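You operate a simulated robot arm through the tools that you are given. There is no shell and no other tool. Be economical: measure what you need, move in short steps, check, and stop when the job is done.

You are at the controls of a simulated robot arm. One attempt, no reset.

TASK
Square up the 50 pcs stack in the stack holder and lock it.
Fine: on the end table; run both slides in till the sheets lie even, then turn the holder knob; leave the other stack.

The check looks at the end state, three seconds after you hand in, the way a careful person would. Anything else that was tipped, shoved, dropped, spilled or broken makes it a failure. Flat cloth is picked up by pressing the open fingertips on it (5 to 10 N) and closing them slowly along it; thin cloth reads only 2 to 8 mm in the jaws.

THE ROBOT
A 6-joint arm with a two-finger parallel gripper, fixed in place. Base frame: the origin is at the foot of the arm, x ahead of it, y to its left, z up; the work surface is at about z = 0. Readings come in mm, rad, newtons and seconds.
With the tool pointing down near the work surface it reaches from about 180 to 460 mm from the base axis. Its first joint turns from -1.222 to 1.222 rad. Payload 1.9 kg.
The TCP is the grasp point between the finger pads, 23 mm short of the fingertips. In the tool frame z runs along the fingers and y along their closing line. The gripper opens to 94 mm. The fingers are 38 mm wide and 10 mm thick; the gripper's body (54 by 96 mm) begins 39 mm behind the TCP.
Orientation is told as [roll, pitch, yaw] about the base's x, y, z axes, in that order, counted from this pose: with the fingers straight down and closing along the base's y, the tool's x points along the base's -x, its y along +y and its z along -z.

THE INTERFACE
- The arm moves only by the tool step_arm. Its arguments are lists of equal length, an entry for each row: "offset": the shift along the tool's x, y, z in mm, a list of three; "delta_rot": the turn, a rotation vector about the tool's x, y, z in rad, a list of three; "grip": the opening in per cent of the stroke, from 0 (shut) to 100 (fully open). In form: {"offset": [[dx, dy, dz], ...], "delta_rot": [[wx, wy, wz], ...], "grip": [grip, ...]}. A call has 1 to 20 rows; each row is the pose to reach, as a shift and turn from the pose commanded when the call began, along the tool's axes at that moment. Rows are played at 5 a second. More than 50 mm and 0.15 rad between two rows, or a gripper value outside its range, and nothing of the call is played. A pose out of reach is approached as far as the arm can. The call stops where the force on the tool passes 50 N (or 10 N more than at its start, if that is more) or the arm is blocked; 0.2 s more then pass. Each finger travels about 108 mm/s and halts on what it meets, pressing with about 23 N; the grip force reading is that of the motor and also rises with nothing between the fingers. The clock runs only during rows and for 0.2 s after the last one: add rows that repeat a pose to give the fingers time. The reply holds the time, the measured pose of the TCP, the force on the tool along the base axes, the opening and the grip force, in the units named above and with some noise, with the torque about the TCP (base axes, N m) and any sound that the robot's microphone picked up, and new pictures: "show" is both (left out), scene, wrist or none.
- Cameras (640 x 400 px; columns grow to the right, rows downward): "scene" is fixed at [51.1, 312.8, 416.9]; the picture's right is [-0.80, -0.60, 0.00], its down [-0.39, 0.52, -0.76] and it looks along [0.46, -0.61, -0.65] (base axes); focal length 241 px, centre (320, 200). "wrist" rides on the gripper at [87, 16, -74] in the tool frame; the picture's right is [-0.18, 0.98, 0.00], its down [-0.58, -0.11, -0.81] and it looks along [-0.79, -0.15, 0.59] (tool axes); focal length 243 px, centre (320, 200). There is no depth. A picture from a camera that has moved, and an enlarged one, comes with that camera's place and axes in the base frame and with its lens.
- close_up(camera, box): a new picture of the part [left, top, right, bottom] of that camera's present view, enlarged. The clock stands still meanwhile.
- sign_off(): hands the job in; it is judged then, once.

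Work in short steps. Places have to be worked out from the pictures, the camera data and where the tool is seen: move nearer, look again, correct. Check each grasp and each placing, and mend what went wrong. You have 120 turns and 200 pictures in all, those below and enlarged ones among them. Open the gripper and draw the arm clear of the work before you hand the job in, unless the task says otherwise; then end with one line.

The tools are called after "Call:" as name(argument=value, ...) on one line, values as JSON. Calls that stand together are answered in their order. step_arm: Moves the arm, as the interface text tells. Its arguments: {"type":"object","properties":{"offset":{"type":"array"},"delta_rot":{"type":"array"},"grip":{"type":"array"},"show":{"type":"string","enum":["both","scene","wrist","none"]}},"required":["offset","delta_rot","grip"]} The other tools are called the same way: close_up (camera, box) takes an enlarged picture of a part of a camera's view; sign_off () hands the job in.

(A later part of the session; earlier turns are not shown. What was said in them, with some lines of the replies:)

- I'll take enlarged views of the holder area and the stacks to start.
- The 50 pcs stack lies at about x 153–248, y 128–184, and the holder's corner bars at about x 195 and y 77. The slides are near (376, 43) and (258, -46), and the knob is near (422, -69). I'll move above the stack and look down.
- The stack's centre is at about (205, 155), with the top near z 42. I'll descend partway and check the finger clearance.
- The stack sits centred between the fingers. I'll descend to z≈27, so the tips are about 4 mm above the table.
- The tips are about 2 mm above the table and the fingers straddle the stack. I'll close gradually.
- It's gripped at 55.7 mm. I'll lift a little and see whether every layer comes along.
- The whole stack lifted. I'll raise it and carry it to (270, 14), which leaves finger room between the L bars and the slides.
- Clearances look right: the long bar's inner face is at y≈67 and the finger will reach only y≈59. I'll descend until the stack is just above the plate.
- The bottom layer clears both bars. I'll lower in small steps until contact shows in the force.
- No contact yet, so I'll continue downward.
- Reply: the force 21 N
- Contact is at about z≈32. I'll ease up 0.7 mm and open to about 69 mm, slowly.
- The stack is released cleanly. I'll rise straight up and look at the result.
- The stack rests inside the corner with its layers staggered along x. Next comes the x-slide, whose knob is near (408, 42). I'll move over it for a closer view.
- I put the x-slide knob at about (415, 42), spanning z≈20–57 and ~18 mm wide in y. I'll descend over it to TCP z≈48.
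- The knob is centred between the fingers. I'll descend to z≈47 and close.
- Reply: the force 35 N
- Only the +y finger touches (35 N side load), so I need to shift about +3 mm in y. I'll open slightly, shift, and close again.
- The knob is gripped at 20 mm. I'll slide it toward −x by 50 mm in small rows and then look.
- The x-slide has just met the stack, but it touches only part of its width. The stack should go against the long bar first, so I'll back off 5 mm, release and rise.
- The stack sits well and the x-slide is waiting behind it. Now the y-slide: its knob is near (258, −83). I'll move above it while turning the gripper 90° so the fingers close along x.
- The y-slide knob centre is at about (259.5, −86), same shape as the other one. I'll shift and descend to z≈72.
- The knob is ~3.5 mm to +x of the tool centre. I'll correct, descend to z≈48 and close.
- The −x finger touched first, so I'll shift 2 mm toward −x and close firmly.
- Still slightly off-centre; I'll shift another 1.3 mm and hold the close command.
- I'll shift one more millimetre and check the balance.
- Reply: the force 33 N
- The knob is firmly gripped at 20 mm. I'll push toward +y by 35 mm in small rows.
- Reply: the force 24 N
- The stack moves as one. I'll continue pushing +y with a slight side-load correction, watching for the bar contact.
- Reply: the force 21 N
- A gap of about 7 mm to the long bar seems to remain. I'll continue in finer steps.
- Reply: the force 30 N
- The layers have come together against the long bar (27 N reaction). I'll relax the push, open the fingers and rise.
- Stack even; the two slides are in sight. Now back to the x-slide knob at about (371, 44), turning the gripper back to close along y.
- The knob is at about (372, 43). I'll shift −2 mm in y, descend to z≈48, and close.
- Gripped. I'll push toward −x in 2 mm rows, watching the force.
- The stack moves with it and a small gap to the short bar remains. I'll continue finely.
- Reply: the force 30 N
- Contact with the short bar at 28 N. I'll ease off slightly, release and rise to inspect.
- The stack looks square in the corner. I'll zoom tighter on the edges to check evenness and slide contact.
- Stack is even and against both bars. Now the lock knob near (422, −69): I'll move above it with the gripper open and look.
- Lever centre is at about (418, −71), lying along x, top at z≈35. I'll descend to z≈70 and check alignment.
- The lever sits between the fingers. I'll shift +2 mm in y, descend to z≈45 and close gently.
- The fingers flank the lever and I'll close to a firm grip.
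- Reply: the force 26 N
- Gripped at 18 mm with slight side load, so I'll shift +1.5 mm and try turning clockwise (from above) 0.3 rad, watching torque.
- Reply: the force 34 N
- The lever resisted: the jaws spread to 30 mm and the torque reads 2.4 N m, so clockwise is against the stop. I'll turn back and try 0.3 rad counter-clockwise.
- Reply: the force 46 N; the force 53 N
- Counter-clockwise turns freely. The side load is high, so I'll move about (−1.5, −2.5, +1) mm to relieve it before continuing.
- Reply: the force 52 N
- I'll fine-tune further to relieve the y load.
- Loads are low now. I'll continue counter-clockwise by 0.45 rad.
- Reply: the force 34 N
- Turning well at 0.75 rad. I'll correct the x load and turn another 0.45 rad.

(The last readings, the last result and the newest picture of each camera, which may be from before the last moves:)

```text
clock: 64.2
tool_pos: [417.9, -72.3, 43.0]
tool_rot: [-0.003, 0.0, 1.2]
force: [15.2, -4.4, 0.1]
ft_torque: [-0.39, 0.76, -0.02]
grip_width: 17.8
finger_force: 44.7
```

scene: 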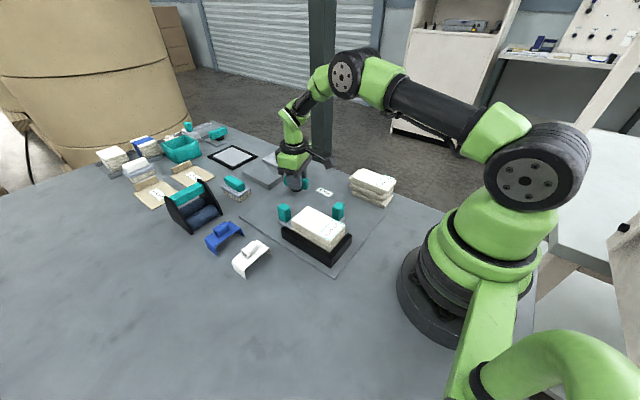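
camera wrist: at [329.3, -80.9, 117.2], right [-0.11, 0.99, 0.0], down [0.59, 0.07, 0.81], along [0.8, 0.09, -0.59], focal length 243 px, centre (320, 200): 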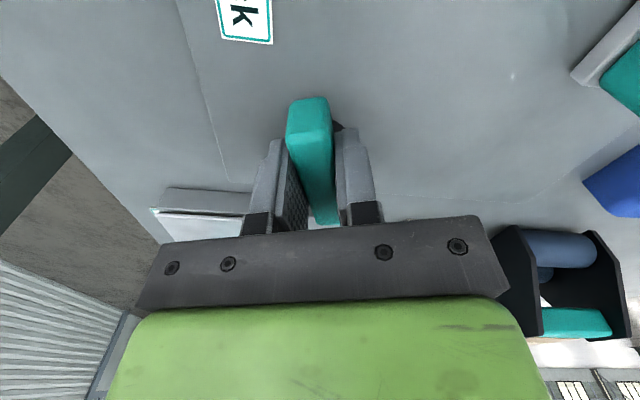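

At 1.2 rad. I'll continue to about 1.6 rad and watch for a stop.

Call:
step_arm(offset=[[0, -0.5, 0], [0, -0.5, 0], [0, -0.5, 0], [0, -0.5, 0], [0, -0.5, 0], [0, -0.5, 0]], delta_rot=[[0, 0, -0.08], [0, 0, -0.16], [0, 0, -0.24], [0, 0, -0.32], [0, 0, -0.4], [0, 0, -0.4]], grip=[8, 8, 8, 8, 8, 8])

Call:
close_up(camera="scene", box=[240, 150, 360, 240])

```text
clock: 65.6
tool_pos: [420.6, -72.8, 43.6]
tool_rot: [-0.009, 0.004, 1.601]
force: [40.3, -20.6, -19.7]
ft_torque: [0.31, 0.37, -1.87]
grip_width: 18.9
finger_force: 45.1
camera wrist: at [405.7, -160.3, 117.6], right [-0.99, 0.16, -0.01], down [0.09, 0.59, 0.81], along [0.13, 0.79, -0.59], focal length 243 px, centre (320, 200)
```

scene: 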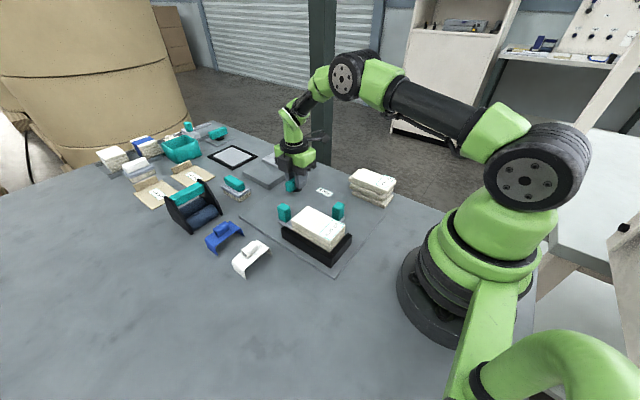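
wrist: 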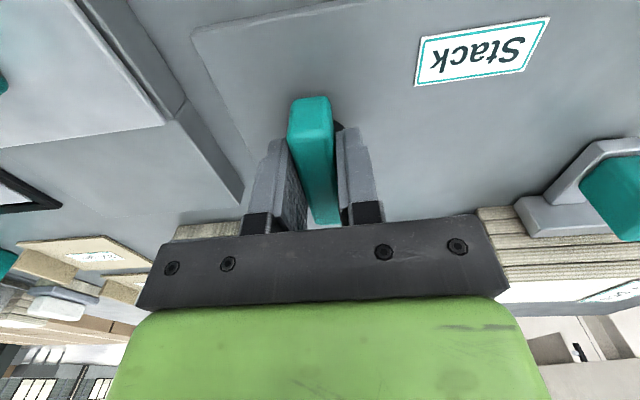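

```text
4.44 times, centred on (300, 195) of scene
camera zoom: at [51.1, 312.8, 416.9], right [-0.8, -0.6, 0.0], down [-0.39, 0.52, -0.76], along [0.46, -0.61, -0.65], focal length 1072 px, centre (409, 222)
```

zoom: 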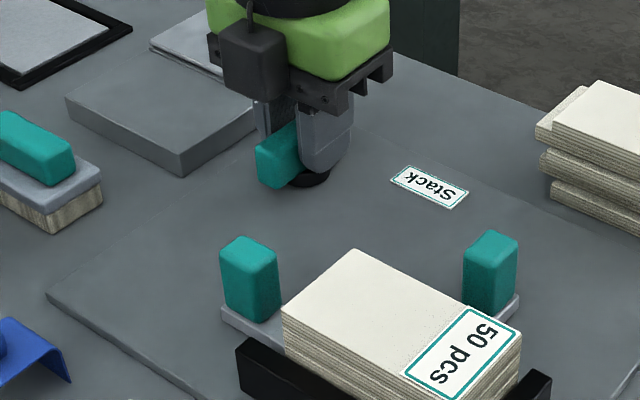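

The lever is along y now and the torque has jumped to −1.9 N m, so it has hit its stop at about 90°. I'll ease the load, open and rise straight up.

Call:
step_arm(offset=[[0, -0.8, 0], [0, -0.8, 0], [0, -0.8, 0], [0, -0.8, 0], [0, -0.8, -20], [0, -0.8, -60], [0, -0.8, -100], [0, -0.8, -100]], delta_rot=[[0, 0, 0], [0, 0, 0.01], [0, 0, 0.01], [0, 0, 0.01], [0, 0, 0.01], [0, 0, 0.01], [0, 0, 0.01], [0, 0, 0.01]], grip=[8, 18, 30, 40, 40, 40, 40, 40])

Call:
close_up(camera="scene", box=[240, 150, 380, 260])

Call:
close_up(camera="wrist", box=[160, 0, 480, 220])

```text
clock: 67.4
tool_pos: [418.8, -73.7, 144.0]
tool_rot: [0.0, -0.001, 1.59]
force: [0.1, 0.8, -0.3]
ft_torque: [-0.02, 0.01, 0.0]
grip_width: 37.6
finger_force: 0.1
camera wrist: at [404.0, -160.6, 218.7], right [-0.99, 0.17, 0.0], down [0.1, 0.58, 0.81], along [0.13, 0.8, -0.59], focal length 243 px, centre (320, 200)
```

scene: 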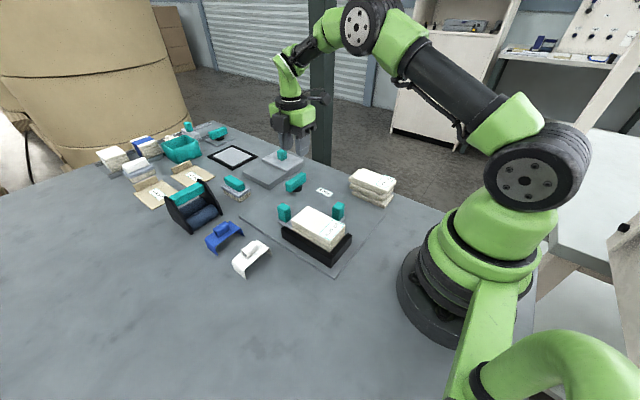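
wrist: 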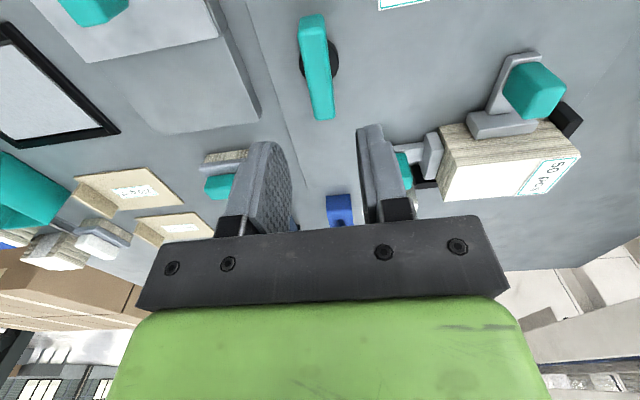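

```text
3.64 times, centred on (310, 205) of scene
camera zoom: at [51.0, 312.8, 416.9], right [-0.8, -0.6, 0.0], down [-0.39, 0.52, -0.76], along [0.46, -0.61, -0.65], focal length 877 px, centre (356, 182)
```

zoom: 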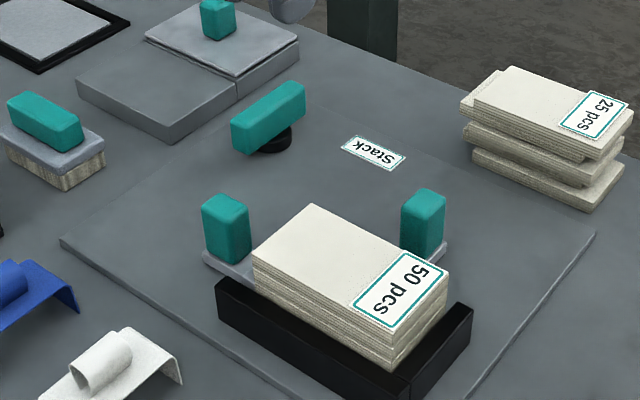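

```text
1.82 times, centred on (320, 110) of wrist
camera zoom: at [404.0, -160.6, 218.7], right [-0.99, 0.17, 0.0], down [0.1, 0.58, 0.81], along [0.13, 0.8, -0.59], focal length 441 px, centre (320, 364)
```

zoom: 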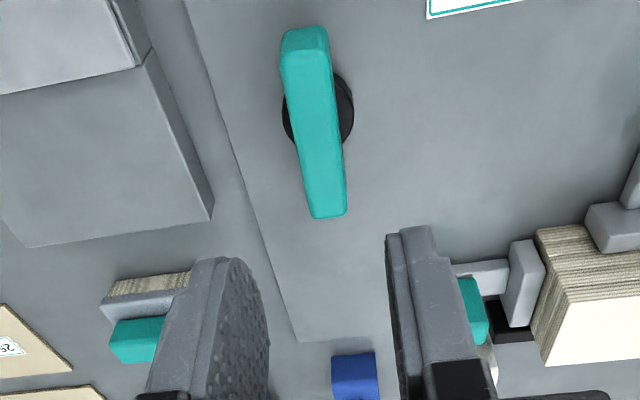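

Lever turned 90°. One more magnified look at the slide-to-stack contacts before finishing.

Call:
close_up(camera="wrist", box=[390, 40, 600, 210])

Call:
step_arm(offset=[[30, 0, -30], [60, 30, -60], [60, 70, -60], [60, 110, -60], [60, 110, -60]], delta_rot=[[0, 0, 0], [0, 0, 0], [0, 0, 0], [0, 0, 0], [0, 0, 0]], grip=[60, 80, 90, 90, 90])

Call:
close_up(camera="wrist", box=[220, 0, 480, 200])

```text
2.35 times, centred on (495, 125) of wrist
camera zoom: at [404.0, -160.6, 218.7], right [-0.99, 0.17, 0.0], down [0.1, 0.58, 0.81], along [0.13, 0.8, -0.59], focal length 571 px, centre (-92, 376)
```

zoom: 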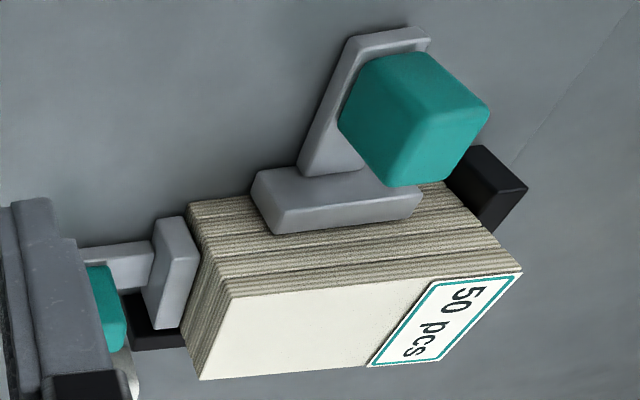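

```text
refused: row 2 steps farther than a row can; nothing moved
```

```text
2.00 times, centred on (350, 100) of wrist
camera zoom: at [404.0, -160.6, 218.7], right [-0.99, 0.17, 0.0], down [0.1, 0.58, 0.81], along [0.13, 0.8, -0.59], focal length 485 px, centre (260, 400)
```

zoom: 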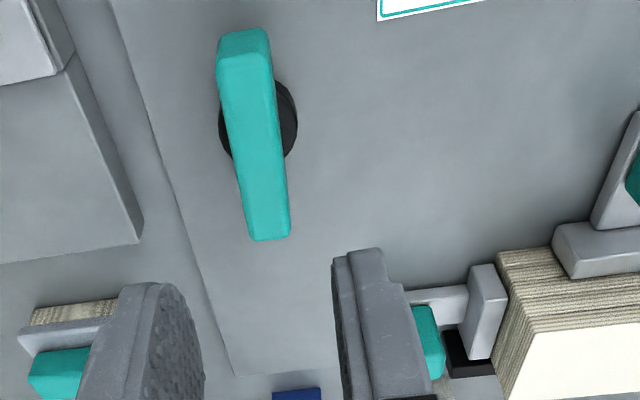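

Both slides bear on the even stack and the lever is at its stop. I'll draw the arm up and clear with the gripper open.

Call:
step_arm(offset=[[0, 0, -40], [0, 0, -80], [20, 20, -100], [40, 50, -100], [40, 50, -100]], delta_rot=[[0, 0, 0], [0, 0, 0], [0, 0, 0], [0, 0, 0], [0, 0, 0]], grip=[60, 90, 100, 100, 100])

Call:
close_up(camera="scene", box=[240, 150, 400, 270])

```text
clock: 68.6
tool_pos: [369.6, -114.7, 242.3]
tool_rot: [0.002, -0.001, 1.587]
force: [-0.1, -0.5, 0.2]
ft_torque: [-0.02, -0.02, 0.04]
grip_width: 93.9
finger_force: 0.0
camera wrist: at [355.4, -202.9, 316.4], right [-0.99, 0.17, 0.0], down [0.1, 0.58, 0.81], along [0.13, 0.8, -0.59], focal length 243 px, centre (320, 200)
```

scene: 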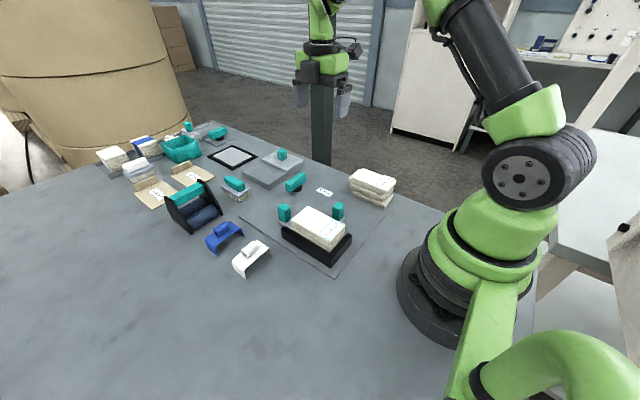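
wrist: 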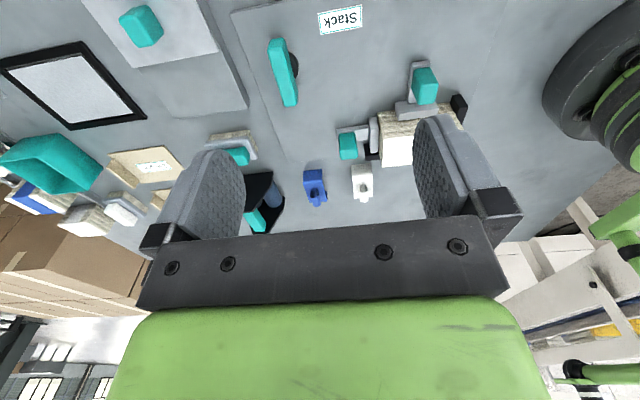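

```text
3.33 times, centred on (320, 210) of scene
camera zoom: at [51.0, 312.8, 416.9], right [-0.8, -0.6, 0.0], down [-0.39, 0.52, -0.76], along [0.46, -0.61, -0.65], focal length 804 px, centre (320, 167)
```

zoom: 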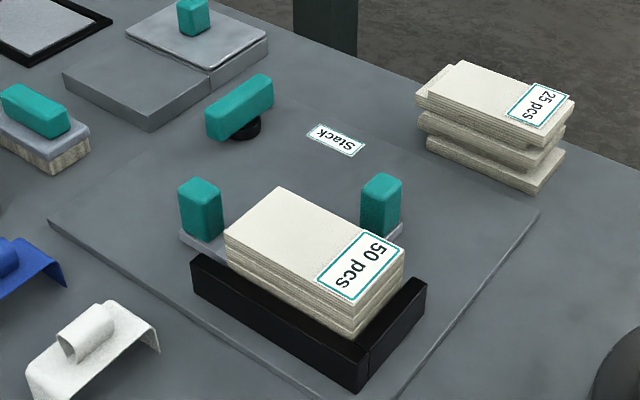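

The arm is clear, the stack is squared and locked, and the 25 pcs stack is untouched, so I'm handing in.

Call:
sign_off()

```text
The job is handed in.
```

The 50 pcs stack sits even against both bars of the holder, both slides are run in against it, and the knob is turned 90° to its stop; the 25 pcs stack was not touched.
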